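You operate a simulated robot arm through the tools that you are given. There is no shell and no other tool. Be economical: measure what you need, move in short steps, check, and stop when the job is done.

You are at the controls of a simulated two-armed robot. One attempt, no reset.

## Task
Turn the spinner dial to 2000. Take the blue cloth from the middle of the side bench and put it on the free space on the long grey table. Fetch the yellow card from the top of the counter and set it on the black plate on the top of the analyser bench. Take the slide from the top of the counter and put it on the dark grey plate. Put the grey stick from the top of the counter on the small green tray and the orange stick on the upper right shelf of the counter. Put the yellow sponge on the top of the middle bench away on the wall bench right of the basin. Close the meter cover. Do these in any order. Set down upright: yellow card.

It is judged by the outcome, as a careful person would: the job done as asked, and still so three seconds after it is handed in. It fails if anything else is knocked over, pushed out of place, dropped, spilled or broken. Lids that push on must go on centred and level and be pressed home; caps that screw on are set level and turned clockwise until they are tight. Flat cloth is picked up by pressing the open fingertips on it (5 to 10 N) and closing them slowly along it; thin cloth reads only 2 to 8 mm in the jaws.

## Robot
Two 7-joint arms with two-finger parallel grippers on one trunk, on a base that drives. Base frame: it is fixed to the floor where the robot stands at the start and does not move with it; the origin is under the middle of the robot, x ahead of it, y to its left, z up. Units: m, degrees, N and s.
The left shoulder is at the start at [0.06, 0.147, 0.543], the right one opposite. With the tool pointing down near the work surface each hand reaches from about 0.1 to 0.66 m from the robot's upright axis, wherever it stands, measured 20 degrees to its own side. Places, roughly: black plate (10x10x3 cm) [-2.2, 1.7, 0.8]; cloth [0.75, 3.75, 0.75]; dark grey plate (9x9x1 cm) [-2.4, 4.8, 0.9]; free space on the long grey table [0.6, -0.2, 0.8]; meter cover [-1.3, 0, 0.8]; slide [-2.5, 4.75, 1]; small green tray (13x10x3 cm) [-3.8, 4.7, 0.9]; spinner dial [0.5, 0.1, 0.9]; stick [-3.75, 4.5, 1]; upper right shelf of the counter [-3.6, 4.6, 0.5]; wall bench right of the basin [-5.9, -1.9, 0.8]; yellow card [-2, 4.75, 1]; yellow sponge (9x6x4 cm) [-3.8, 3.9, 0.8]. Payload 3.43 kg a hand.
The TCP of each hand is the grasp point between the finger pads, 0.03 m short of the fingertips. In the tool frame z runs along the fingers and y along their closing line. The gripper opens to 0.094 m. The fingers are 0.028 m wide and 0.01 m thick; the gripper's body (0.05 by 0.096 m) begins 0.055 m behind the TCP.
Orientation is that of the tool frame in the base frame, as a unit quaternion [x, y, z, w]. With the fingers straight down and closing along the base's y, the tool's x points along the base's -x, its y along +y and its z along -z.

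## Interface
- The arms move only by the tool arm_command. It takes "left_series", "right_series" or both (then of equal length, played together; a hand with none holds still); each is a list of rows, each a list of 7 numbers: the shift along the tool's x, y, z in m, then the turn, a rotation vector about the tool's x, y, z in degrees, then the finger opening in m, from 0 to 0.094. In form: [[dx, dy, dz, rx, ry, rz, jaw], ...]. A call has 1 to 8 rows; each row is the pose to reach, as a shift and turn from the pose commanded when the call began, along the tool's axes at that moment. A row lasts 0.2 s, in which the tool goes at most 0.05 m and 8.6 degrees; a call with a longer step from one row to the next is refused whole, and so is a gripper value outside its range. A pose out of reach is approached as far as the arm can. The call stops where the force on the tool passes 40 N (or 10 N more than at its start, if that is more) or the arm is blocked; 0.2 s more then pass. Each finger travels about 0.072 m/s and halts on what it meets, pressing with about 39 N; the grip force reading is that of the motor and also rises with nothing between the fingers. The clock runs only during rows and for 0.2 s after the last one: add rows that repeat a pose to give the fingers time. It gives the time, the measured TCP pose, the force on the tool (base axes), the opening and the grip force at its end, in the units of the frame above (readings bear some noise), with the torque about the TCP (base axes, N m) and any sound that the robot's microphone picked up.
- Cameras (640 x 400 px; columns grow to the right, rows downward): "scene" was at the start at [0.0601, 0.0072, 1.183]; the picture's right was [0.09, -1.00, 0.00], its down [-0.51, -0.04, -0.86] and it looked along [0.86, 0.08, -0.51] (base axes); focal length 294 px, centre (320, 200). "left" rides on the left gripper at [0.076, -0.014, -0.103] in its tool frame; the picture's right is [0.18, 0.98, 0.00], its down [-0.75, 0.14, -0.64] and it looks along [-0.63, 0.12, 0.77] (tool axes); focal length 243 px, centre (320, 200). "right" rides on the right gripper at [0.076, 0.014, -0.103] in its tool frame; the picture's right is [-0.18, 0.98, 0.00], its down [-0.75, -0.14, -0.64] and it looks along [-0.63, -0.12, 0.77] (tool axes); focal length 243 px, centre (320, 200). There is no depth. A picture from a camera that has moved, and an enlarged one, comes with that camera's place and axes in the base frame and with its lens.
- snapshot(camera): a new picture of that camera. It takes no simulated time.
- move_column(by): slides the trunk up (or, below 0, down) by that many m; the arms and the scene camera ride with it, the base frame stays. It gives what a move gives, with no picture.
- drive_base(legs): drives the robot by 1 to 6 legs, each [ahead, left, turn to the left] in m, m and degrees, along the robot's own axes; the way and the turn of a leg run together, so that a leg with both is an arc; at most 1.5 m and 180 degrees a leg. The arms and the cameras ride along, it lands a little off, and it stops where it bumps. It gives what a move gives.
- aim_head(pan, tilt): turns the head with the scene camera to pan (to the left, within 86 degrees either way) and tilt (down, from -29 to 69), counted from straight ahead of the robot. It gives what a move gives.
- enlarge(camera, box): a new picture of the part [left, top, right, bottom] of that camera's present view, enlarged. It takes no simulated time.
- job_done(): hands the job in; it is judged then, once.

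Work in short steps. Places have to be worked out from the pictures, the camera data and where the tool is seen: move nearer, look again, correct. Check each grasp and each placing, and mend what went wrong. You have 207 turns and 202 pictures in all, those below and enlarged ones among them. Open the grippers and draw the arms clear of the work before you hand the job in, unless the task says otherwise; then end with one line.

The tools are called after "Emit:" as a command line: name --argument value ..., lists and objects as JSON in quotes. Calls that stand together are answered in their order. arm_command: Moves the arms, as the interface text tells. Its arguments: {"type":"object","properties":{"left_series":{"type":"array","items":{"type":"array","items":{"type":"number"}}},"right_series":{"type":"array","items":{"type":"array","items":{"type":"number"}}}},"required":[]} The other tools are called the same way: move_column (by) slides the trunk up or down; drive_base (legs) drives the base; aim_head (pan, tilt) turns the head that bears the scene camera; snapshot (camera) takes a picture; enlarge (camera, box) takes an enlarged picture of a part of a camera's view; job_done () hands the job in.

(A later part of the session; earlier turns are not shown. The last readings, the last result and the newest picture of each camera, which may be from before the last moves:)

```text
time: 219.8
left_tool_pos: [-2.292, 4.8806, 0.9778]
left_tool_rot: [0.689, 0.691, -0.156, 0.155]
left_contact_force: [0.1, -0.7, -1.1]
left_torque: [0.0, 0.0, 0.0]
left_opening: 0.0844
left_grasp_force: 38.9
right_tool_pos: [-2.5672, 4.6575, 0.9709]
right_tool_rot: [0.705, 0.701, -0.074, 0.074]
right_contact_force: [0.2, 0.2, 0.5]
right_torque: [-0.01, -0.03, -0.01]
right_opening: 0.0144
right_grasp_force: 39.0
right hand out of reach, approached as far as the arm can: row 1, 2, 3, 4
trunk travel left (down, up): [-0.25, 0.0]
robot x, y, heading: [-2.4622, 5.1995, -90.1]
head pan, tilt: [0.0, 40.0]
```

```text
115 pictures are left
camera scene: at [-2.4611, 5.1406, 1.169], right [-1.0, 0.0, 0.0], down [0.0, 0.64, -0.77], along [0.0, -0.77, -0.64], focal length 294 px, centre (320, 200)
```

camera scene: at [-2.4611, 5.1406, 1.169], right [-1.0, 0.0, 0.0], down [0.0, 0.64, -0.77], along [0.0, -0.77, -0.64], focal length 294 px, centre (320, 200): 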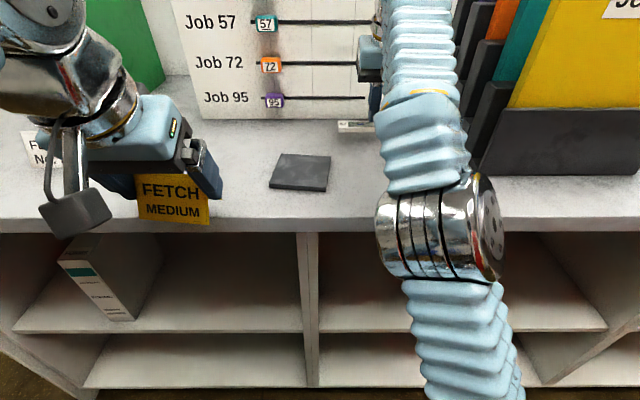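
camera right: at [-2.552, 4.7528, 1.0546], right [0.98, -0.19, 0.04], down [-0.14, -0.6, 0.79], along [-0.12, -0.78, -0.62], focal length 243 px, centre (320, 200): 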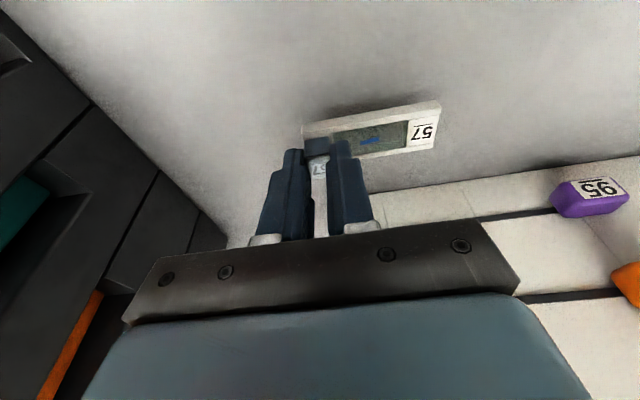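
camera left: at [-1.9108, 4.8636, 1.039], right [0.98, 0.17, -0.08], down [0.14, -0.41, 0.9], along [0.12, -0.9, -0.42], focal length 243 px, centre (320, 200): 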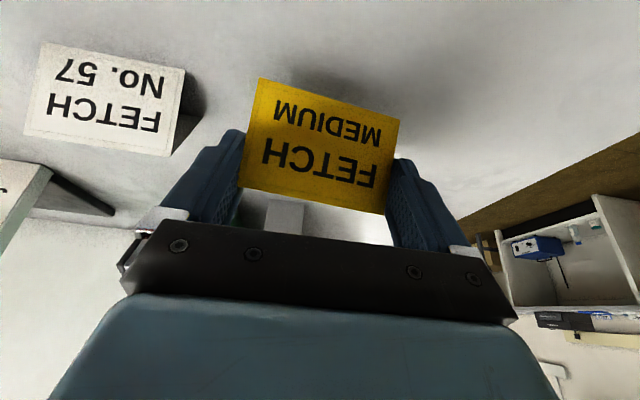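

The slide is lifted. I move it over the dark plate (centre about (-2.434, 4.764)), shifting the left hand aside at the same time.

Emit:
arm_command --left_series '[[0, 0.02, 0, 0, 0, 0, 0.068], [0, 0.04, 0, 0, 0, 0, 0.068], [0, 0.06, 0, 0, 0, 0, 0.068], [0, 0.08, 0, 0, 0, 0, 0.068], [0, 0.08, 0, 0, 0, 0, 0.068]]' --right_series '[[0.027, 0.024, -0.0058, 0, 0, 0, 0.005], [0.055, 0.048, -0.0116, 0, 0, 0, 0.005], [0.082, 0.072, -0.0174, 0, 0, 0, 0.005], [0.109, 0.096, -0.0232, 0, 0, 0, 0.005], [0.109, 0.096, -0.0232, 0, 0, 0, 0.005]]'

Emit:
snapshot --camera "right"

Emit:
snapshot --camera "scene"

```text
time: 221.0
left_tool_pos: [-2.2133, 4.8793, 0.9784]
left_tool_rot: [0.69, 0.69, -0.156, 0.153]
left_contact_force: [0.4, 0.6, 0.0]
left_torque: [0.0, 0.06, 0.01]
left_opening: 0.0846
left_grasp_force: 38.7
right_tool_pos: [-2.4693, 4.7692, 0.9702]
right_tool_rot: [0.706, 0.701, -0.075, 0.073]
right_contact_force: [0.0, -0.4, -0.4]
right_torque: [0.04, 0.0, 0.0]
right_opening: 0.0146
right_grasp_force: 38.6
trunk travel left (down, up): [-0.25, 0.0]
robot x, y, heading: [-2.4629, 5.1964, -89.9]
head pan, tilt: [0.0, 40.0]
```

```text
114 pictures are left
camera right: at [-2.4542, 4.8645, 1.0538], right [0.98, -0.19, 0.04], down [-0.14, -0.6, 0.78], along [-0.12, -0.78, -0.62], focal length 243 px, centre (320, 200)
```

right: 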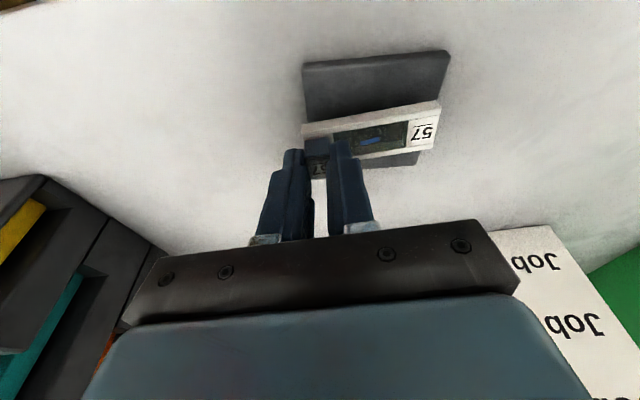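

```text
113 pictures are left
camera scene: at [-2.4609, 5.1408, 1.169], right [-1.0, 0.0, 0.0], down [0.0, 0.64, -0.77], along [0.0, -0.77, -0.64], focal length 294 px, centre (320, 200)
```

scene: 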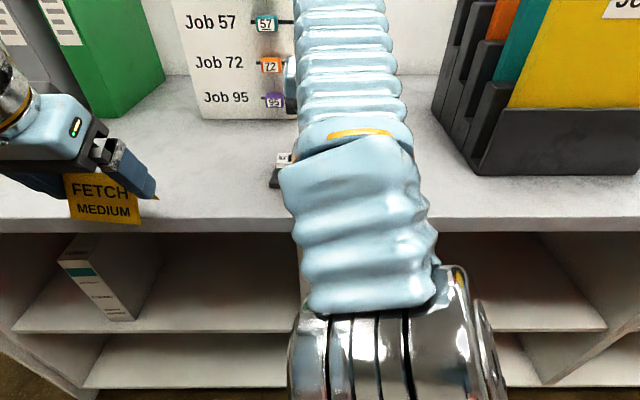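

The slide is about 6 mm nearer than the plate's centre. I correct and lower toward the plate.

Emit:
arm_command --right_series '[[-0.006, 0.003, 0.002, 0, 0, 0, 0.005], [-0.004, 0.003, 0.009, 0, 0, 0, 0.005], [-0.003, 0.003, 0.014, 0, 0, 0, 0.005], [-0.003, 0.003, 0.014, 0, 0, 0, 0.005]]'

Emit:
enlarge --camera "right" --box '[240, 20, 480, 180]'

```text
time: 222.0
left_tool_pos: [-2.2138, 4.8798, 0.9779]
left_tool_rot: [0.689, 0.69, -0.156, 0.155]
left_contact_force: [-0.1, -0.7, 0.1]
left_torque: [-0.02, 0.02, 0.02]
left_opening: 0.0847
left_grasp_force: 39.0
right_tool_pos: [-2.4677, 4.7613, 0.9581]
right_tool_rot: [0.705, 0.702, -0.075, 0.073]
right_contact_force: [-0.3, 0.2, 0.8]
right_torque: [0.0, 0.02, -0.01]
right_opening: 0.0145
right_grasp_force: 39.1
trunk travel left (down, up): [-0.25, 0.0]
robot x, y, heading: [-2.4601, 5.1967, -90.1]
head pan, tilt: [0.0, 40.0]
```

```text
2.50 times, centred on (360, 100) of right
camera zoom: at [-2.4531, 4.8581, 1.0416], right [0.98, -0.19, 0.04], down [-0.14, -0.6, 0.78], along [-0.12, -0.78, -0.62], focal length 606 px, centre (220, 450)
```

zoom: 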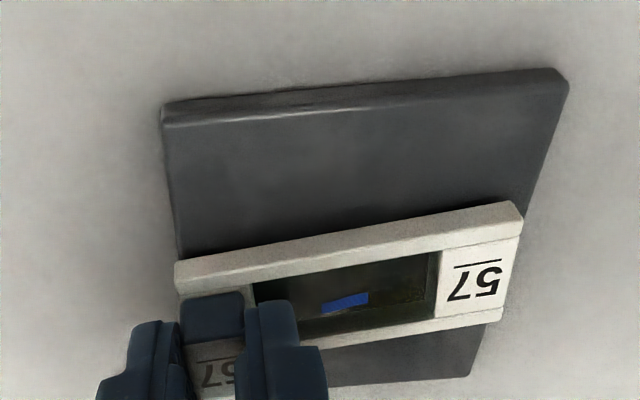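

The slide is centred over the plate. I lower the last millimetres until contact.

Emit:
arm_command --right_series '[[0.0004, 0.0, 0.002, 0, 0, 0, 0.005], [0.0008, 0.0, 0.004, 0, 0, 0, 0.005], [0.001, 0.0, 0.005, 0, 0, 0, 0.005]]'

```text
time: 222.8
left_tool_pos: [-2.2135, 4.8797, 0.9785]
left_tool_rot: [0.689, 0.69, -0.155, 0.155]
left_contact_force: [-0.6, 0.9, -0.4]
left_torque: [0.02, 0.03, -0.02]
left_opening: 0.0843
left_grasp_force: 39.2
right_tool_pos: [-2.4671, 4.7618, 0.9539]
right_tool_rot: [0.705, 0.701, -0.075, 0.074]
right_contact_force: [0.1, -1.4, 10.9]
right_torque: [-0.09, -0.13, -0.04]
right_opening: 0.0148
right_grasp_force: 39.3
trunk travel left (down, up): [-0.25, 0.0]
robot x, y, heading: [-2.4608, 5.1988, -90.4]
head pan, tilt: [0.0, 40.0]
```

Contact at 11 N. I open slightly, then lift straight off and draw back.

Emit:
arm_command --right_series '[[0, 0, 0, 0, 0, 0, 0.02], [0, 0, 0, 0, 0, 0, 0.03], [0, 0, 0, 0, 0, 0, 0.03], [-0.004, 0, -0.02, 0, 0, 0, 0.03], [-0.005, 0, -0.04, 0, 0, 0, 0.04], [0.03, 0, -0.05, 0, 0, 0, 0.04], [0.07, 0, -0.055, 0, 0, 0, 0.04], [0.11, 0, -0.06, 0, 0, 0, 0.04]]'

Emit:
snapshot --camera "right"

Emit:
snapshot --camera "scene"

```text
time: 224.6
left_tool_pos: [-2.2142, 4.8791, 0.9784]
left_tool_rot: [0.689, 0.69, -0.156, 0.156]
left_contact_force: [-0.7, -0.8, -0.9]
left_torque: [0.03, 0.01, -0.03]
left_opening: 0.0848
left_grasp_force: 39.1
right_tool_pos: [-2.4671, 4.8827, 0.9891]
right_tool_rot: [0.707, 0.7, -0.072, 0.073]
right_contact_force: [-0.2, -0.2, 0.3]
right_torque: [0.02, -0.02, 0.02]
right_opening: 0.0401
right_grasp_force: 0.1
trunk travel left (down, up): [-0.25, 0.0]
robot x, y, heading: [-2.461, 5.1963, -90.3]
head pan, tilt: [0.0, 40.0]
```

```text
111 pictures are left
camera right: at [-2.4533, 4.9776, 1.0727], right [0.98, -0.19, 0.04], down [-0.15, -0.61, 0.78], along [-0.12, -0.77, -0.62], focal length 243 px, centre (320, 200)
```

right: 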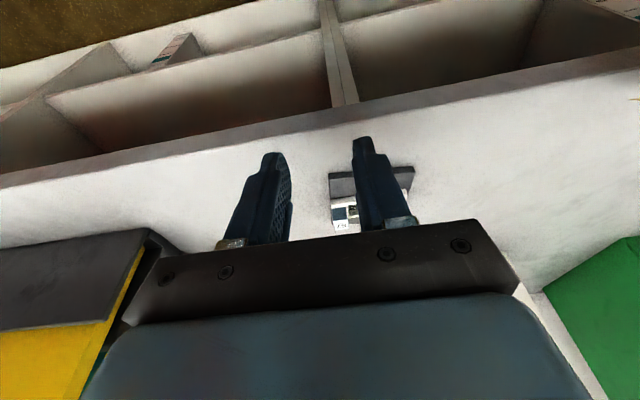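

```text
110 pictures are left
camera scene: at [-2.4611, 5.1404, 1.169], right [-1.0, 0.0, 0.0], down [0.0, 0.64, -0.77], along [0.0, -0.77, -0.64], focal length 294 px, centre (320, 200)
```

scene: 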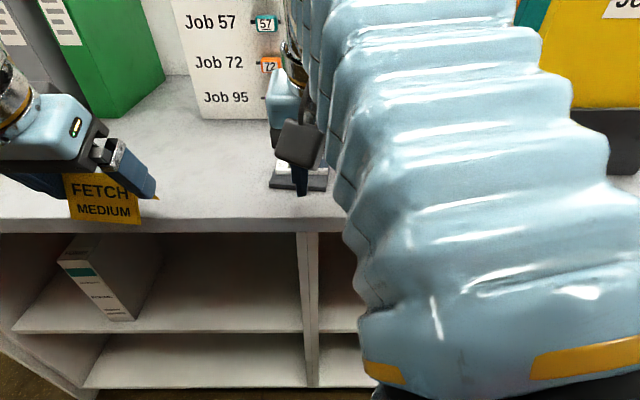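

The slide rests on its plate. I back off and strafe right along the counter to the sticks, keeping the card in the left hand.

Emit:
drive_base --legs '[[-0.25, 0, 0], [0, -1.15, 0]]'

Emit:
arm_command --right_series '[[0.0, -0.02, 0, 0, 4, 0, 0.06], [0.02, -0.03, 0, 0, 8, 0, 0.08], [0.04, -0.03, 0, 0, 12, 0, 0.09]]'

Emit:
aim_head --pan -10 --tilt 35

Emit:
snapshot --camera "scene"

```text
time: 231.9
left_tool_pos: [-3.3682, 5.1301, 0.9786]
left_tool_rot: [0.686, 0.693, -0.155, 0.156]
left_contact_force: [-0.4, 0.3, -0.1]
left_torque: [0.01, -0.01, 0.01]
left_opening: 0.0852
left_grasp_force: 39.0
right_tool_pos: [-3.6206, 5.1308, 0.9889]
right_tool_rot: [0.702, 0.704, -0.071, 0.074]
right_contact_force: [0.5, 0.0, 0.1]
right_torque: [-0.01, -0.01, 0.0]
right_opening: 0.0398
right_grasp_force: 0.1
trunk travel left (down, up): [-0.25, 0.0]
robot x, y, heading: [-3.6156, 5.4447, -89.8]
head pan, tilt: [0.0, 40.0]
```

```text
time: 232.7
left_tool_pos: [-3.3678, 5.1283, 0.9801]
left_tool_rot: [0.686, 0.694, -0.155, 0.156]
left_contact_force: [0.4, -0.5, -0.9]
left_torque: [-0.02, 0.01, -0.02]
left_opening: 0.0849
left_grasp_force: 39.3
right_tool_pos: [-3.6499, 5.1692, 0.9809]
right_tool_rot: [0.706, 0.708, 0.002, 0.0]
right_contact_force: [-0.4, 0.9, 0.1]
right_torque: [0.02, 0.0, -0.02]
right_opening: 0.0899
right_grasp_force: 0.1
trunk travel left (down, up): [-0.25, 0.0]
robot x, y, heading: [-3.618, 5.4421, -89.5]
head pan, tilt: [0.0, 40.0]
```

```text
time: 233.4
left_tool_pos: [-3.3676, 5.1306, 0.9792]
left_tool_rot: [0.687, 0.693, -0.156, 0.155]
left_contact_force: [0.1, 0.1, -0.5]
left_torque: [0.0, -0.02, -0.03]
left_opening: 0.0854
left_grasp_force: 39.4
right_tool_pos: [-3.6507, 5.1698, 0.9811]
right_tool_rot: [0.706, 0.708, 0.002, 0.001]
right_contact_force: [0.4, -0.3, 0.0]
right_torque: [-0.02, 0.0, 0.01]
right_opening: 0.0899
right_grasp_force: 0.0
trunk travel left (down, up): [-0.25, 0.0]
robot x, y, heading: [-3.6191, 5.4471, -89.3]
head pan, tilt: [-10.0, 35.0]
```

```text
109 pictures are left
camera scene: at [-3.6328, 5.3873, 1.1765], right [-0.99, 0.17, 0.0], down [0.09, 0.57, -0.82], along [-0.14, -0.81, -0.57], focal length 294 px, centre (320, 200)
```

scene: 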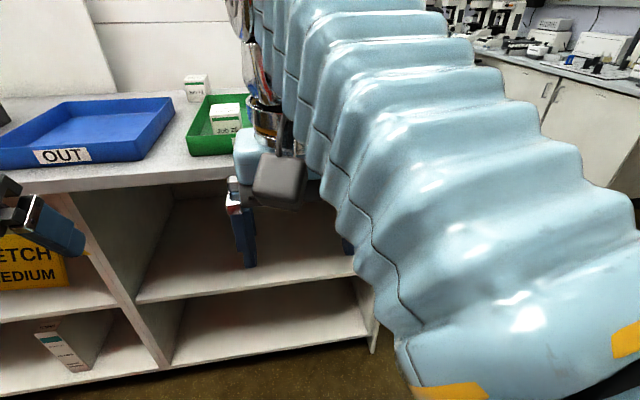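

The right arm hides the green tray. I strafe right a bit more to see the tray and sticks between the arms.

Emit:
drive_base --legs '[[0, -0.22, 0]]'

Emit:
aim_head --pan 0 --tilt 30

Emit:
snapshot --camera "scene"

```text
time: 235.1
left_tool_pos: [-3.5908, 5.1285, 0.9784]
left_tool_rot: [0.686, 0.693, -0.155, 0.156]
left_contact_force: [-0.2, -0.3, -0.3]
left_torque: [-0.01, 0.02, -0.02]
left_opening: 0.0847
left_grasp_force: 38.9
right_tool_pos: [-3.8719, 5.1681, 0.9801]
right_tool_rot: [0.706, 0.708, 0.002, 0.0]
right_contact_force: [0.0, 0.1, 0.5]
right_torque: [0.02, 0.02, 0.02]
right_opening: 0.0898
right_grasp_force: 0.1
trunk travel left (down, up): [-0.25, 0.0]
robot x, y, heading: [-3.8386, 5.4417, -89.7]
head pan, tilt: [-10.0, 35.0]
```

```text
time: 235.8
left_tool_pos: [-3.5912, 5.1285, 0.9783]
left_tool_rot: [0.686, 0.694, -0.154, 0.155]
left_contact_force: [-0.1, 0.1, -0.7]
left_torque: [0.01, -0.03, -0.01]
left_opening: 0.085
left_grasp_force: 39.0
right_tool_pos: [-3.8734, 5.1687, 0.9809]
right_tool_rot: [0.705, 0.709, 0.002, 0.0]
right_contact_force: [0.4, 0.1, -0.4]
right_torque: [-0.04, 0.0, 0.0]
right_opening: 0.0901
right_grasp_force: 0.1
trunk travel left (down, up): [-0.25, 0.0]
robot x, y, heading: [-3.8433, 5.4459, -89.7]
head pan, tilt: [0.0, 30.0]
```

```text
108 pictures are left
camera scene: at [-3.8405, 5.382, 1.1843], right [-1.0, -0.01, 0.0], down [0.0, 0.5, -0.87], along [0.01, -0.87, -0.5], focal length 294 px, centre (320, 200)
```

scene: 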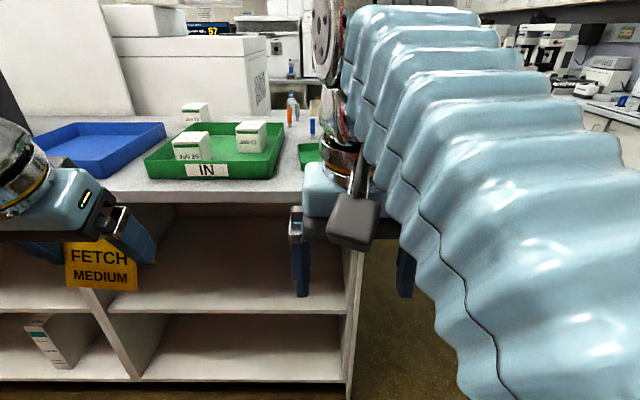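

I enlarge the area with the sticks and small green tray.

Emit:
enlarge --camera "scene" --box '[250, 75, 370, 175]'

```text
4.00 times, centred on (310, 125) of scene
camera zoom: at [-3.8405, 5.382, 1.1843], right [-1.0, -0.01, 0.0], down [0.0, 0.5, -0.87], along [0.01, -0.87, -0.5], focal length 1177 px, centre (360, 500)
```

zoom: 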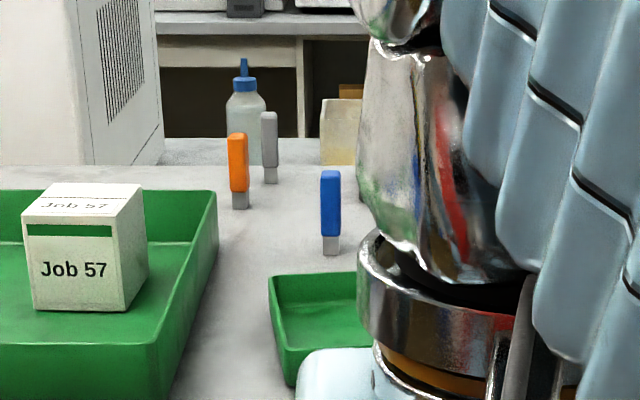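

The sticks are USB-style sticks standing upright at the back: orange (-3.73, 4.39), grey (-3.75, 4.31), blue (-3.81, 4.51). They are too far from the front, so I drive round to the counter's end and face +x.

Emit:
drive_base --legs '[[0, -0.8, 0], [0.95, 0, 0], [0, 0, 90]]'

Emit:
aim_head --pan 0 --tilt 25

Emit:
snapshot --camera "scene"

```text
time: 248.4
left_tool_pos: [-4.3226, 4.7513, 0.9792]
left_tool_rot: [0.001, 0.976, -0.001, 0.219]
left_contact_force: [-0.2, 0.3, -0.2]
left_torque: [0.01, -0.01, -0.04]
left_opening: 0.0847
left_grasp_force: 38.7
right_tool_pos: [-4.364, 4.4701, 0.9815]
right_tool_rot: [0.003, 1.0, 0.002, -0.001]
right_contact_force: [0.1, 0.2, 0.2]
right_torque: [0.01, 0.0, -0.01]
right_opening: 0.09
right_grasp_force: 0.0
trunk travel left (down, up): [-0.25, 0.0]
robot x, y, heading: [-4.6397, 4.5056, -0.1]
head pan, tilt: [0.0, 30.0]
```

```text
time: 249.1
left_tool_pos: [-4.3233, 4.7515, 0.9777]
left_tool_rot: [0.0, 0.976, -0.001, 0.218]
left_contact_force: [1.1, 0.1, -0.5]
left_torque: [-0.01, 0.03, 0.03]
left_opening: 0.085
left_grasp_force: 39.5
right_tool_pos: [-4.3647, 4.4689, 0.9811]
right_tool_rot: [0.003, 1.0, 0.002, -0.002]
right_contact_force: [-0.2, -0.2, 0.3]
right_torque: [0.0, 0.01, -0.02]
right_opening: 0.0898
right_grasp_force: 0.1
trunk travel left (down, up): [-0.25, 0.0]
robot x, y, heading: [-4.6391, 4.5051, -0.2]
head pan, tilt: [0.0, 25.0]
```

```text
106 pictures are left
camera scene: at [-4.5777, 4.5033, 1.1923], right [0.0, -1.0, 0.0], down [-0.42, 0.0, -0.91], along [0.91, 0.0, -0.42], focal length 294 px, centre (320, 200)
```

scene: 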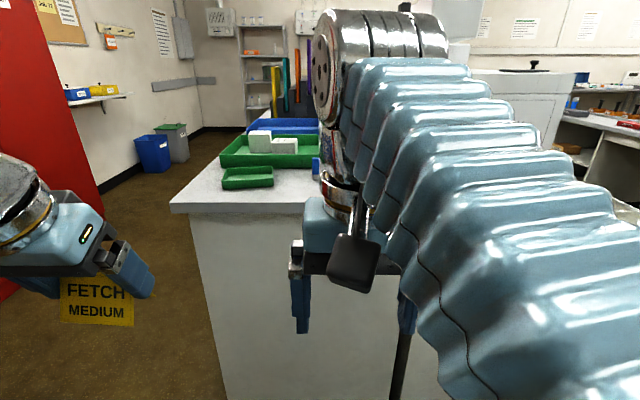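

The counter's end edge is at x ≈ -3.98. I swing the right hand outward to clear the view and drive ahead 0.3 m.

Emit:
arm_command --right_series '[[0.0, -0.04, -0.01, 0, 0, 0, 0.09], [0.0, -0.08, -0.02, 0, 0, 0, 0.09], [0.0, -0.12, -0.02, 0, 0, 0, 0.09], [0.0, -0.15, -0.02, 0, 0, 0, 0.09]]'

Emit:
drive_base --legs '[[0.3, 0.0, 0]]'

Emit:
aim_head --pan 0 --tilt 35

Emit:
snapshot --camera "scene"

Emit:
snapshot --camera "right"

```text
time: 250.1
left_tool_pos: [-4.3234, 4.7527, 0.9783]
left_tool_rot: [0.0, 0.976, 0.0, 0.219]
left_contact_force: [0.4, -0.6, 0.7]
left_torque: [0.0, 0.03, -0.01]
left_opening: 0.0848
left_grasp_force: 38.5
right_tool_pos: [-4.3621, 4.3224, 0.9974]
right_tool_rot: [0.003, 1.0, 0.002, -0.002]
right_contact_force: [-0.5, -0.3, -1.2]
right_torque: [-0.02, -0.01, -0.01]
right_opening: 0.0902
right_grasp_force: 0.1
right hand out of reach, approached as far as the arm can: row 3, 4
trunk travel left (down, up): [-0.25, 0.0]
robot x, y, heading: [-4.637, 4.5051, -0.1]
head pan, tilt: [0.0, 25.0]
```

```text
time: 252.2
left_tool_pos: [-4.0138, 4.7515, 0.9794]
left_tool_rot: [-0.001, 0.976, -0.001, 0.22]
left_contact_force: [0.1, -0.6, 0.3]
left_torque: [-0.01, -0.03, 0.02]
left_opening: 0.0846
left_grasp_force: 39.1
right_tool_pos: [-4.0539, 4.3219, 0.9989]
right_tool_rot: [0.003, 1.0, 0.002, -0.001]
right_contact_force: [0.6, 0.1, 0.3]
right_torque: [0.05, -0.03, 0.0]
right_opening: 0.0901
right_grasp_force: 0.0
trunk travel left (down, up): [-0.25, 0.0]
robot x, y, heading: [-4.3291, 4.5072, 0.0]
head pan, tilt: [0.0, 25.0]
```

```text
time: 252.9
left_tool_pos: [-4.014, 4.7517, 0.9787]
left_tool_rot: [-0.002, 0.976, 0.0, 0.219]
left_contact_force: [0.3, -0.1, -1.4]
left_torque: [-0.01, -0.02, 0.0]
left_opening: 0.085
left_grasp_force: 38.8
right_tool_pos: [-4.0534, 4.3233, 0.9968]
right_tool_rot: [0.002, 1.0, 0.001, -0.002]
right_contact_force: [-0.2, 0.1, -0.9]
right_torque: [0.05, -0.05, 0.01]
right_opening: 0.0903
right_grasp_force: 0.0
trunk travel left (down, up): [-0.25, 0.0]
robot x, y, heading: [-4.3329, 4.5057, 0.1]
head pan, tilt: [0.0, 35.0]
```

```text
105 pictures are left
camera scene: at [-4.2732, 4.5029, 1.1766], right [0.0, -1.0, 0.0], down [-0.57, 0.0, -0.82], along [0.82, 0.0, -0.57], focal length 294 px, centre (320, 200)
```

scene: 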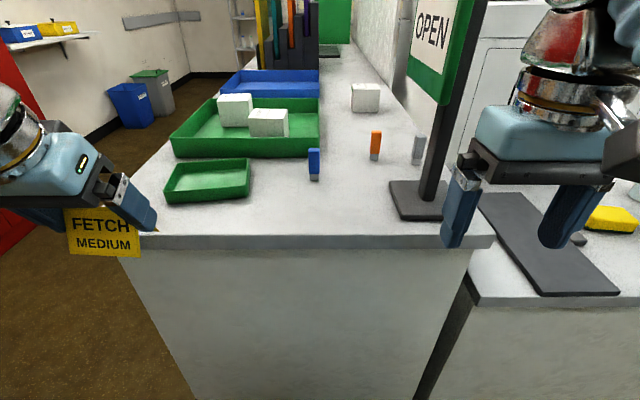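

```text
104 pictures are left
camera right: at [-4.1296, 4.3371, 1.0996], right [0.19, 0.98, 0.0], down [0.75, -0.15, 0.64], along [0.63, -0.12, -0.77], focal length 243 px, centre (320, 200)
```

right: 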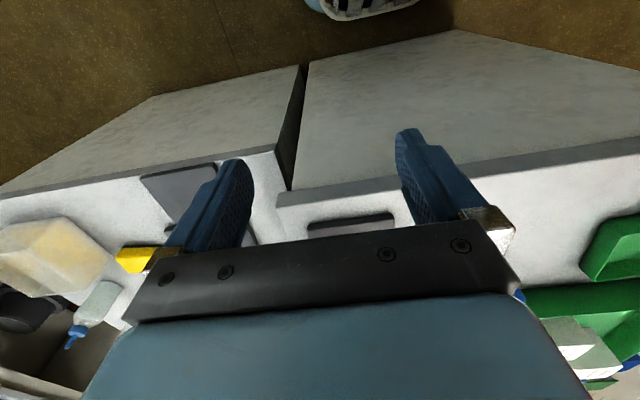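

The sticks are clear now, but an OPEN sign on a stand is close to the grey one. I enlarge that area.

Emit:
enlarge --camera "scene" --box '[290, 0, 510, 230]'

Emit:
enlarge --camera "scene" --box '[290, 110, 450, 210]'

```text
1.74 times, centred on (400, 115) of scene
camera zoom: at [-4.2732, 4.5029, 1.1766], right [0.0, -1.0, 0.0], down [-0.57, 0.0, -0.82], along [0.82, 0.0, -0.57], focal length 512 px, centre (181, 348)
```

zoom: 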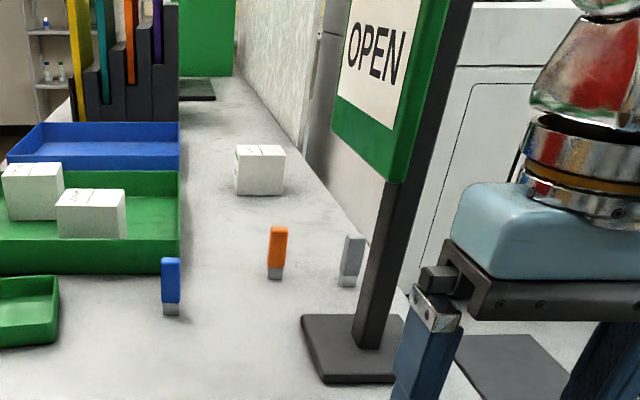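

```text
4.00 times, centred on (370, 160) of scene
camera zoom: at [-4.2732, 4.5029, 1.1766], right [0.0, -1.0, 0.0], down [-0.57, 0.0, -0.82], along [0.82, 0.0, -0.57], focal length 1177 px, centre (120, 360)
```

zoom: 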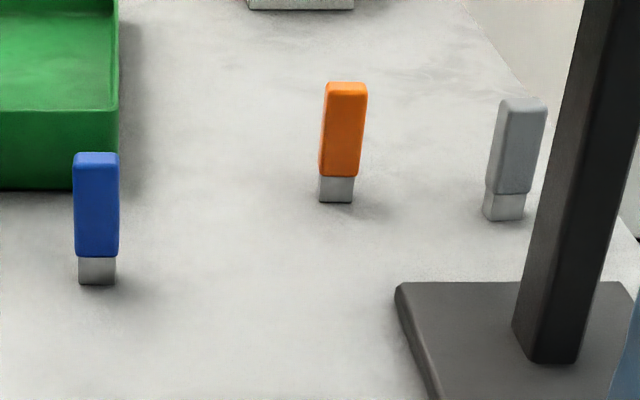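

The grey stick stands behind the sign's panel, so it needs a low diagonal approach, best with both hands free. With the card in the left hand I first fetch the sponge from the middle bench with the right hand. I back off and look right.

Emit:
drive_base --legs '[[-0.25, 0.0, 0]]'

Emit:
aim_head --pan -45 --tilt 30

Emit:
snapshot --camera "scene"

Emit:
aim_head --pan -84 --tilt 20

Emit:
snapshot --camera "scene"

```text
time: 254.7
left_tool_pos: [-4.2652, 4.7514, 0.9783]
left_tool_rot: [0.0, 0.976, -0.001, 0.219]
left_contact_force: [0.8, -0.2, -0.1]
left_torque: [-0.01, 0.06, -0.02]
left_opening: 0.0849
left_grasp_force: 39.0
right_tool_pos: [-4.3056, 4.3229, 0.9978]
right_tool_rot: [0.003, 1.0, 0.002, -0.002]
right_contact_force: [-0.2, 0.4, 0.4]
right_torque: [0.0, 0.03, 0.0]
right_opening: 0.0899
right_grasp_force: 0.1
trunk travel left (down, up): [-0.25, 0.0]
robot x, y, heading: [-4.5864, 4.5064, -0.2]
head pan, tilt: [0.0, 35.0]
```

```text
time: 255.8
left_tool_pos: [-4.2661, 4.7522, 0.9791]
left_tool_rot: [0.0, 0.976, -0.001, 0.219]
left_contact_force: [-0.1, 0.3, -0.1]
left_torque: [-0.03, 0.01, -0.02]
left_opening: 0.0848
left_grasp_force: 38.8
right_tool_pos: [-4.3048, 4.3214, 0.9982]
right_tool_rot: [0.004, 1.0, 0.002, -0.001]
right_contact_force: [0.1, 0.1, 0.3]
right_torque: [0.02, 0.02, -0.03]
right_opening: 0.0901
right_grasp_force: 0.1
trunk travel left (down, up): [-0.25, 0.0]
robot x, y, heading: [-4.5866, 4.5022, -0.2]
head pan, tilt: [-45.0, 30.0]
```

```text
101 pictures are left
camera scene: at [-4.5492, 4.4394, 1.1843], right [-0.71, -0.71, 0.0], down [-0.35, 0.35, -0.87], along [0.61, -0.61, -0.5], focal length 294 px, centre (320, 200)
```

scene: 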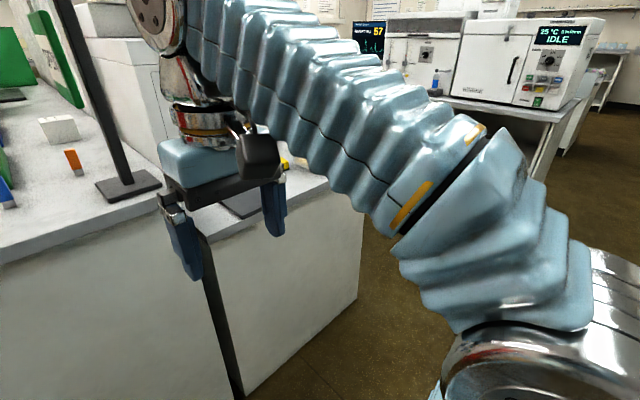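

```text
time: 256.9
left_tool_pos: [-4.2663, 4.7521, 0.9789]
left_tool_rot: [0.0, 0.976, -0.001, 0.219]
left_contact_force: [0.2, 0.0, 0.5]
left_torque: [-0.01, 0.01, -0.03]
left_opening: 0.0849
left_grasp_force: 39.0
right_tool_pos: [-4.3055, 4.3231, 0.997]
right_tool_rot: [0.003, 1.0, 0.001, -0.002]
right_contact_force: [0.3, 0.0, -0.5]
right_torque: [-0.01, 0.0, 0.0]
right_opening: 0.0898
right_grasp_force: 0.0
trunk travel left (down, up): [-0.25, 0.0]
robot x, y, heading: [-4.5826, 4.5035, -0.4]
head pan, tilt: [-84.0, 20.0]
```

```text
100 pictures are left
camera scene: at [-4.6035, 4.4109, 1.2004], right [-0.99, -0.1, 0.0], down [-0.04, 0.34, -0.94], along [0.1, -0.93, -0.34], focal length 294 px, centre (320, 200)
```

scene: 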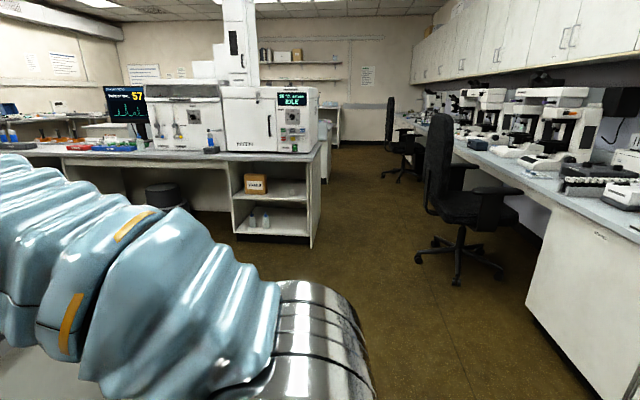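

The floor is free. I bring the left hand inward, strafe right to y ≈ 3.95 and drive to the middle bench's end, staying clear of the sign.

Emit:
arm_command --left_series '[[0, -0.03, 0, 0, 0, 0, 0.068], [0.0, -0.06, 0, 0, 0, 0, 0.068], [0.0, -0.09, 0, 0, 0, 0, 0.068], [0.0, -0.09, 0, 0, 0, 0, 0.068]]'

Emit:
drive_base --legs '[[0, -0.55, 0], [0.24, 0, 0]]'

Emit:
aim_head --pan 0 --tilt 38

Emit:
snapshot --camera "scene"

Emit:
snapshot --camera "right"

```text
time: 257.9
left_tool_pos: [-4.2668, 4.6598, 0.9782]
left_tool_rot: [0.001, 0.976, 0.0, 0.22]
left_contact_force: [0.9, 0.6, 0.3]
left_torque: [0.0, 0.02, -0.03]
left_opening: 0.0846
left_grasp_force: 38.7
right_tool_pos: [-4.3051, 4.3227, 0.9973]
right_tool_rot: [0.004, 1.0, 0.001, -0.002]
right_contact_force: [1.2, 0.9, -0.7]
right_torque: [-0.03, -0.01, -0.02]
right_opening: 0.09
right_grasp_force: 0.1
trunk travel left (down, up): [-0.25, 0.0]
robot x, y, heading: [-4.5843, 4.5078, -0.0]
head pan, tilt: [-84.0, 20.0]
```

```text
time: 262.4
left_tool_pos: [-4.027, 4.1173, 0.9783]
left_tool_rot: [0.0, 0.976, -0.001, 0.22]
left_contact_force: [-0.4, -0.6, 0.6]
left_torque: [-0.01, 0.02, 0.01]
left_opening: 0.0845
left_grasp_force: 38.7
right_tool_pos: [-4.0652, 3.7803, 0.9984]
right_tool_rot: [0.003, 1.0, 0.001, -0.001]
right_contact_force: [0.3, -0.5, -0.3]
right_torque: [0.01, 0.0, 0.03]
right_opening: 0.0898
right_grasp_force: 0.0
trunk travel left (down, up): [-0.25, 0.0]
robot x, y, heading: [-4.3407, 3.9641, -0.0]
head pan, tilt: [-84.0, 20.0]
```

```text
time: 264.0
left_tool_pos: [-4.0261, 4.1179, 0.9788]
left_tool_rot: [0.0, 0.976, -0.001, 0.218]
left_contact_force: [0.2, -0.6, -0.3]
left_torque: [0.03, -0.03, -0.01]
left_opening: 0.0846
left_grasp_force: 39.2
right_tool_pos: [-4.0645, 3.7807, 0.9969]
right_tool_rot: [0.004, 1.0, 0.002, -0.001]
right_contact_force: [-0.6, 0.0, -0.6]
right_torque: [0.01, -0.02, 0.02]
right_opening: 0.0897
right_grasp_force: 0.0
trunk travel left (down, up): [-0.25, 0.0]
robot x, y, heading: [-4.3424, 3.9605, -0.3]
head pan, tilt: [0.0, 38.0]
```

```text
99 pictures are left
camera scene: at [-4.2866, 3.9609, 1.172], right [0.0, -1.0, 0.0], down [-0.62, 0.0, -0.79], along [0.79, 0.0, -0.62], focal length 294 px, centre (320, 200)
```

scene: 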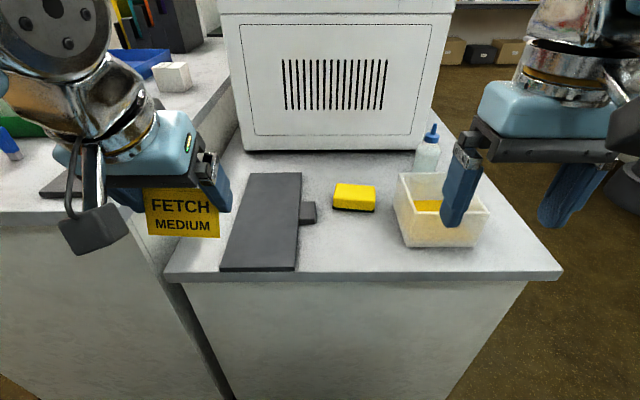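

```text
98 pictures are left
camera right: at [-4.1416, 3.7947, 1.0996], right [0.19, 0.98, 0.0], down [0.75, -0.15, 0.64], along [0.63, -0.12, -0.77], focal length 243 px, centre (320, 200)
```

right: 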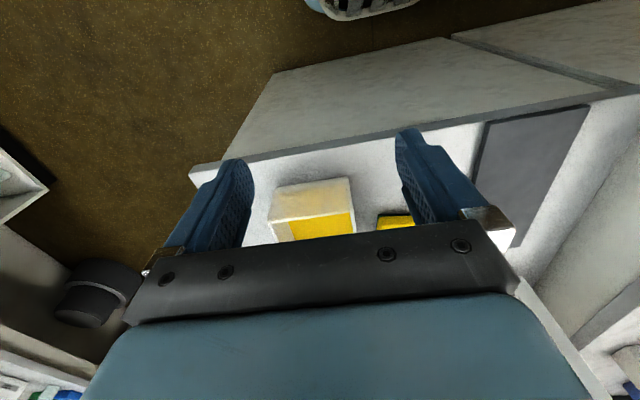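

The free sponge lies at about (-3.803, 3.890), long side along y, on a top at z ≈ 0.78. I bring the right hand above it while turning it 90° to grip across the short side.

Emit:
arm_command --right_series '[[-0.033, 0.014, 0.005, 0, 0, 8.4, 0.09], [-0.066, 0.028, 0.01, 0, 0, 16.8, 0.09], [-0.099, 0.042, 0.015, 0, 0, 25.2, 0.09], [-0.132, 0.056, 0.02, 0, 0, 33.6, 0.09], [-0.165, 0.07, 0.03, 0, 0, 42, 0.09], [-0.198, 0.084, 0.04, 0, 0, 50.4, 0.09], [-0.23, 0.098, 0.05, 0, 0, 58.8, 0.09], [-0.2615, 0.109, 0.06, 0, 0, 67.2, 0.09]]'

Emit:
snapshot --camera "scene"

```text
time: 265.8
left_tool_pos: [-4.0268, 4.118, 0.9782]
left_tool_rot: [0.0, 0.976, -0.002, 0.219]
left_contact_force: [0.3, -0.1, 0.1]
left_torque: [-0.01, -0.05, -0.03]
left_opening: 0.0848
left_grasp_force: 38.6
right_tool_pos: [-3.8192, 3.8831, 0.925]
right_tool_rot: [0.558, 0.83, 0.0, -0.001]
right_contact_force: [0.9, -0.4, 0.2]
right_torque: [0.03, -0.01, -0.03]
right_opening: 0.0902
right_grasp_force: 0.1
right hand out of reach, approached as far as the arm can: row 7, 8
trunk travel left (down, up): [-0.25, 0.0]
robot x, y, heading: [-4.3433, 3.9606, -0.2]
head pan, tilt: [0.0, 38.0]
```

```text
97 pictures are left
camera scene: at [-4.2867, 3.9609, 1.172], right [0.0, -1.0, 0.0], down [-0.62, 0.0, -0.79], along [0.79, 0.0, -0.62], focal length 294 px, centre (320, 200)
```

scene: 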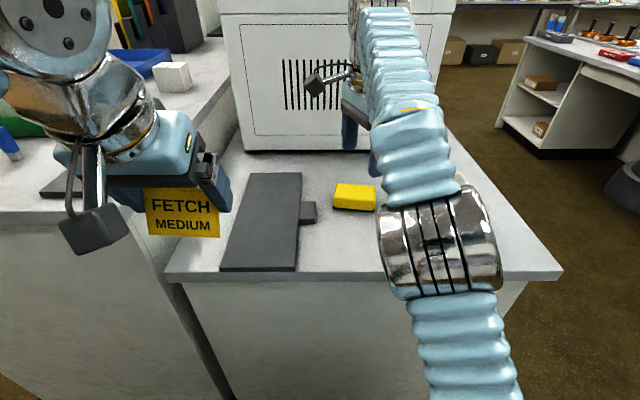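

Almost turned. I finish the rotation, go over the sponge and lower to z 0.86 to check.

Emit:
arm_command --right_series '[[0.0, 0.003, 0.02, 0, 0, 7.4, 0.09], [0.0, 0.01, 0.04, 0, 0, 14.8, 0.09], [0.0004, 0.0174, 0.065, 0, 0, 22.2, 0.09], [0.0004, 0.0174, 0.065, 0, 0, 22.2, 0.09]]'

Emit:
snapshot --camera "right"

Emit:
snapshot --camera "scene"

```text
time: 266.8
left_tool_pos: [-4.0247, 4.1174, 0.9769]
left_tool_rot: [0.0, 0.976, -0.001, 0.218]
left_contact_force: [0.1, 1.2, 1.0]
left_torque: [-0.03, 0.01, -0.02]
left_opening: 0.0846
left_grasp_force: 39.1
right_tool_pos: [-3.8052, 3.8931, 0.8579]
right_tool_rot: [0.706, 0.708, 0.001, -0.003]
right_contact_force: [0.3, -0.1, -0.5]
right_torque: [0.02, -0.02, 0.02]
right_opening: 0.0898
right_grasp_force: 0.0
trunk travel left (down, up): [-0.25, 0.0]
robot x, y, heading: [-4.3437, 3.9621, -0.2]
head pan, tilt: [0.0, 38.0]
```

```text
96 pictures are left
camera right: at [-3.7896, 3.9692, 0.9592], right [0.98, -0.18, 0.0], down [-0.14, -0.76, 0.64], along [-0.12, -0.63, -0.77], focal length 243 px, centre (320, 200)
```

right: 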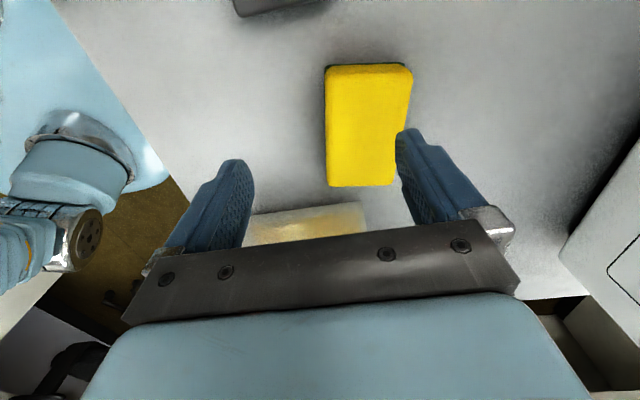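

```text
95 pictures are left
camera scene: at [-4.2864, 3.961, 1.172], right [0.0, -1.0, 0.0], down [-0.62, 0.0, -0.79], along [0.79, 0.0, -0.62], focal length 294 px, centre (320, 200)
```

scene: 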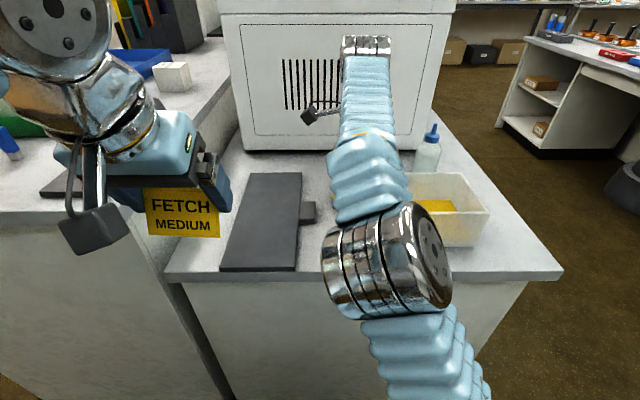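

Triangulating both views, the sponge is at about (-3.768, 3.89) and a bit lower than I took it. I shift 36 mm in +x, lower 3 cm and look.

Emit:
arm_command --right_series '[[0.0, 0.018, 0.005, 0, 0, 0, 0.09], [-0.001, 0.036, 0.01, 0, 0, 0, 0.09], [-0.001, 0.036, 0.03, 0, 0, 0, 0.09], [-0.001, 0.036, 0.03, 0, 0, 0, 0.09]]'

Emit:
snapshot --camera "right"

```text
time: 267.8
left_tool_pos: [-4.0262, 4.118, 0.9786]
left_tool_rot: [0.0, 0.976, -0.001, 0.219]
left_contact_force: [-0.2, -0.9, 0.5]
left_torque: [0.0, -0.02, 0.0]
left_opening: 0.0849
left_grasp_force: 38.8
right_tool_pos: [-3.7677, 3.893, 0.8258]
right_tool_rot: [0.706, 0.708, 0.0, -0.003]
right_contact_force: [0.5, 0.6, -0.7]
right_torque: [0.02, 0.0, 0.01]
right_opening: 0.0896
right_grasp_force: 0.0
right hand out of reach, approached as far as the arm can: row 2
trunk travel left (down, up): [-0.25, 0.0]
robot x, y, heading: [-4.3419, 3.9656, -0.2]
head pan, tilt: [0.0, 38.0]
```

```text
94 pictures are left
camera right: at [-3.7539, 3.9694, 0.928], right [0.98, -0.18, 0.0], down [-0.14, -0.76, 0.64], along [-0.12, -0.63, -0.77], focal length 243 px, centre (320, 200)
```

right: 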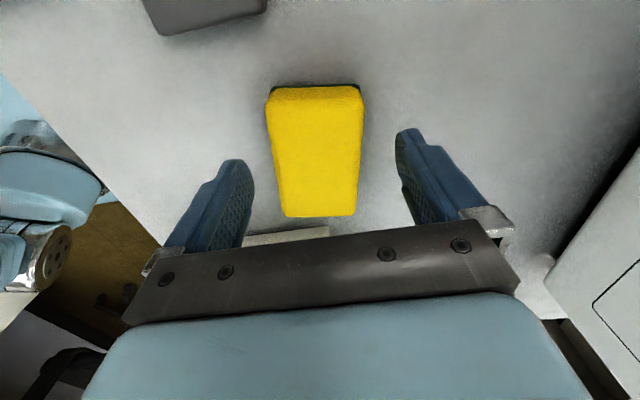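

The sponge is centred between the fingers. I lower 2.7 cm and close.

Emit:
arm_command --right_series '[[0, -0.002, 0.012, 0, 0, 0, 0.09], [0, -0.002, 0.022, 0, 0, 0, 0.09], [0, -0.002, 0.027, 0, 0, 0, 0.09], [0, -0.002, 0.027, 0, 0, 0, 0.075], [0, -0.002, 0.027, 0, 0, 0, 0.06], [0, -0.002, 0.027, 0, 0, 0, 0.048], [0, -0.002, 0.027, 0, 0, 0, 0.044], [0, -0.002, 0.027, 0, 0, 0, 0.044]]'

Emit:
snapshot --camera "right"

```text
time: 269.6
left_tool_pos: [-4.0274, 4.118, 0.9785]
left_tool_rot: [0.0, 0.976, -0.001, 0.22]
left_contact_force: [0.2, 0.2, -0.3]
left_torque: [0.0, -0.04, 0.02]
left_opening: 0.0845
left_grasp_force: 38.9
right_tool_pos: [-3.7707, 3.8923, 0.7997]
right_tool_rot: [0.706, 0.708, -0.001, -0.002]
right_contact_force: [-0.5, -0.7, 0.1]
right_torque: [0.01, 0.0, 0.0]
right_opening: 0.0603
right_grasp_force: 39.3
trunk travel left (down, up): [-0.25, 0.0]
robot x, y, heading: [-4.3457, 3.9632, -0.1]
head pan, tilt: [0.0, 38.0]
```

```text
93 pictures are left
camera right: at [-3.7569, 3.9685, 0.9018], right [0.98, -0.18, 0.0], down [-0.14, -0.76, 0.64], along [-0.12, -0.63, -0.77], focal length 243 px, centre (320, 200)
```

right: 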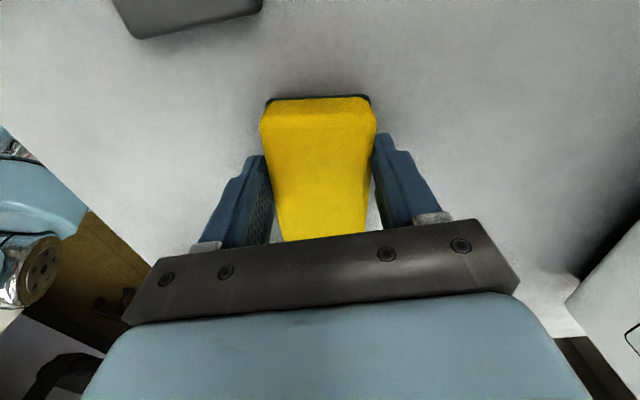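

The sponge is held (60 mm). I lift it and pull it back toward me.

Emit:
arm_command --right_series '[[0, 0, -0.03, 0, 0, 0, 0.044], [0, -0.01, -0.07, 0, 0, 0, 0.044], [0, -0.04, -0.1, 0, 0, 0, 0.044], [0, -0.08, -0.12, 0, 0, 0, 0.044], [0, -0.125, -0.135, 0, 0, 0, 0.044], [0, -0.17, -0.15, 0, 0, 0, 0.044], [0, -0.21, -0.165, 0, 0, 0, 0.044], [-0.02, -0.25, -0.175, 0, 0, 0, 0.044]]'

Emit:
snapshot --camera "scene"

```text
time: 271.4
left_tool_pos: [-4.0273, 4.119, 0.9781]
left_tool_rot: [0.001, 0.976, 0.0, 0.219]
left_contact_force: [0.1, 0.2, -0.5]
left_torque: [-0.02, 0.0, -0.01]
left_opening: 0.0847
left_grasp_force: 39.1
right_tool_pos: [-4.0195, 3.8687, 0.9757]
right_tool_rot: [0.706, 0.708, 0.001, -0.003]
right_contact_force: [1.0, -0.2, -0.8]
right_torque: [0.0, 0.06, 0.03]
right_opening: 0.0594
right_grasp_force: 39.1
right hand out of reach, approached as far as the arm can: row 2
trunk travel left (down, up): [-0.25, 0.0]
robot x, y, heading: [-4.3447, 3.9567, 0.0]
head pan, tilt: [0.0, 38.0]
```

```text
92 pictures are left
camera scene: at [-4.2863, 3.961, 1.172], right [0.0, -1.0, 0.0], down [-0.62, 0.0, -0.79], along [0.79, 0.0, -0.62], focal length 294 px, centre (320, 200)
```

scene: 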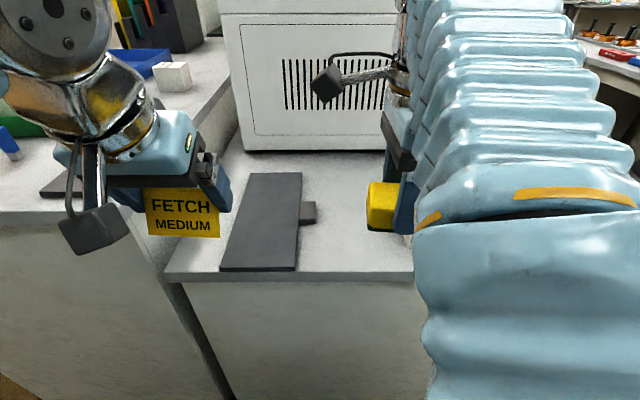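

Sponge in the right hand, card in the left. I back off, turn right and drive down to the aisle north of the analyser bench.

Emit:
drive_base --legs '[[-0.28, 0, 0], [0, 0, -90], [1.1, 0, 0], [0, 1.1, 0]]'

Emit:
aim_head --pan 20 --tilt 22

Emit:
snapshot --camera "scene"

```text
time: 287.6
left_tool_pos: [-3.4271, 2.4922, 0.9771]
left_tool_rot: [0.703, 0.677, -0.158, 0.151]
left_contact_force: [-0.2, -1.3, -0.3]
left_torque: [-0.05, -0.01, 0.01]
left_opening: 0.0846
left_grasp_force: 39.1
right_tool_pos: [-3.6769, 2.4943, 0.9761]
right_tool_rot: [1.0, -0.016, 0.002, -0.002]
right_contact_force: [0.1, -0.1, 0.2]
right_torque: [0.0, -0.01, 0.01]
right_opening: 0.0563
right_grasp_force: 38.8
trunk travel left (down, up): [-0.25, 0.0]
robot x, y, heading: [-3.5766, 2.8101, -92.0]
head pan, tilt: [0.0, 38.0]
```

```text
time: 288.4
left_tool_pos: [-3.4283, 2.4916, 0.9778]
left_tool_rot: [0.702, 0.677, -0.159, 0.152]
left_contact_force: [-0.1, 0.3, -0.5]
left_torque: [0.0, -0.03, 0.01]
left_opening: 0.0845
left_grasp_force: 39.4
right_tool_pos: [-3.6769, 2.4936, 0.9762]
right_tool_rot: [1.0, -0.017, 0.002, -0.001]
right_contact_force: [-0.4, 0.2, 0.1]
right_torque: [-0.01, 0.02, -0.05]
right_opening: 0.0566
right_grasp_force: 38.9
trunk travel left (down, up): [-0.25, 0.0]
robot x, y, heading: [-3.5731, 2.8129, -92.3]
head pan, tilt: [20.0, 22.0]
```

```text
91 pictures are left
camera scene: at [-3.5428, 2.7551, 1.1971], right [-0.95, -0.3, 0.0], down [-0.11, 0.36, -0.93], along [0.28, -0.88, -0.38], focal length 294 px, centre (320, 200)
```

scene: 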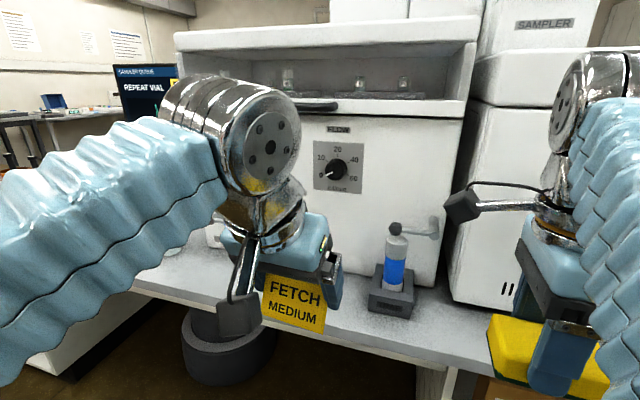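

The bench edge is near y ≈ 2.3 here; the stool is clear of my path. I strafe left to x ≈ -2.2.

Emit:
drive_base --legs '[[0, 1.35, 2.2]]'

Emit:
aim_head --pan 5 --tilt 25

Emit:
snapshot --camera "scene"

```text
time: 295.2
left_tool_pos: [-2.0586, 2.4643, 0.9781]
left_tool_rot: [0.693, 0.687, -0.156, 0.154]
left_contact_force: [-0.6, -0.8, 0.1]
left_torque: [-0.03, 0.03, 0.0]
left_opening: 0.0847
left_grasp_force: 38.8
right_tool_pos: [-2.3088, 2.4571, 0.9763]
right_tool_rot: [1.0, -0.002, 0.002, 0.0]
right_contact_force: [-0.7, 1.0, 0.1]
right_torque: [0.0, 0.0, -0.01]
right_opening: 0.0565
right_grasp_force: 39.8
trunk travel left (down, up): [-0.25, 0.0]
robot x, y, heading: [-2.2107, 2.7826, -90.6]
head pan, tilt: [20.0, 22.0]
```

```text
time: 296.0
left_tool_pos: [-2.0591, 2.4633, 0.9795]
left_tool_rot: [0.693, 0.687, -0.155, 0.154]
left_contact_force: [0.5, 0.1, -0.6]
left_torque: [0.04, -0.03, -0.01]
left_opening: 0.0844
left_grasp_force: 39.0
right_tool_pos: [-2.3072, 2.4568, 0.9761]
right_tool_rot: [1.0, -0.002, 0.002, 0.0]
right_contact_force: [0.1, 0.3, -0.6]
right_torque: [-0.02, 0.02, -0.03]
right_opening: 0.0564
right_grasp_force: 38.8
trunk travel left (down, up): [-0.25, 0.0]
robot x, y, heading: [-2.2117, 2.7783, -90.4]
head pan, tilt: [5.0, 25.0]
```

```text
90 pictures are left
camera scene: at [-2.2052, 2.7183, 1.1923], right [-1.0, -0.08, 0.0], down [-0.03, 0.42, -0.91], along [0.07, -0.9, -0.42], focal length 294 px, centre (320, 200)
```

scene: 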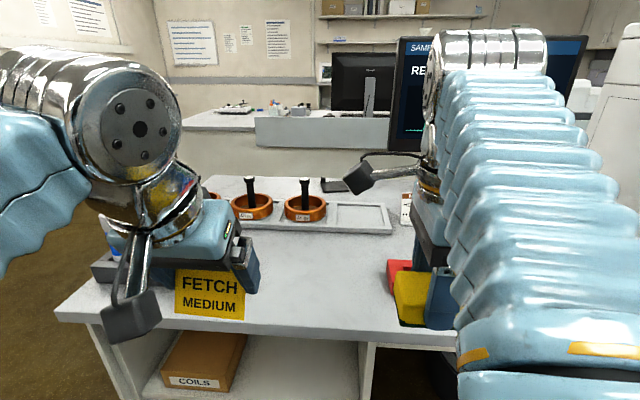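

I enlarge the bench top to find the black plate.

Emit:
enlarge --camera "scene" --box '[190, 150, 450, 320]'

```text
2.35 times, centred on (320, 235) of scene
camera zoom: at [-2.2052, 2.7183, 1.1923], right [-1.0, -0.08, 0.0], down [-0.03, 0.42, -0.91], along [0.07, -0.9, -0.42], focal length 693 px, centre (320, 118)
```

zoom: 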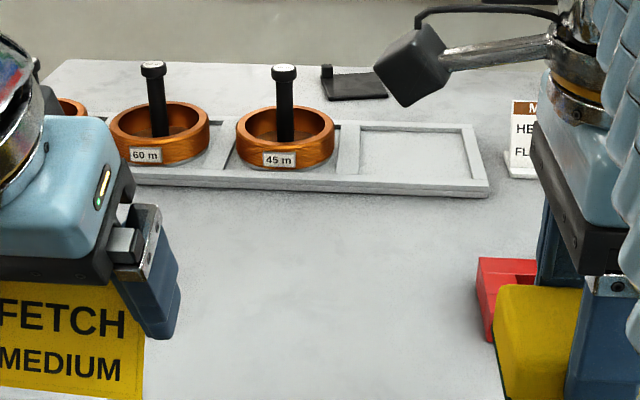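

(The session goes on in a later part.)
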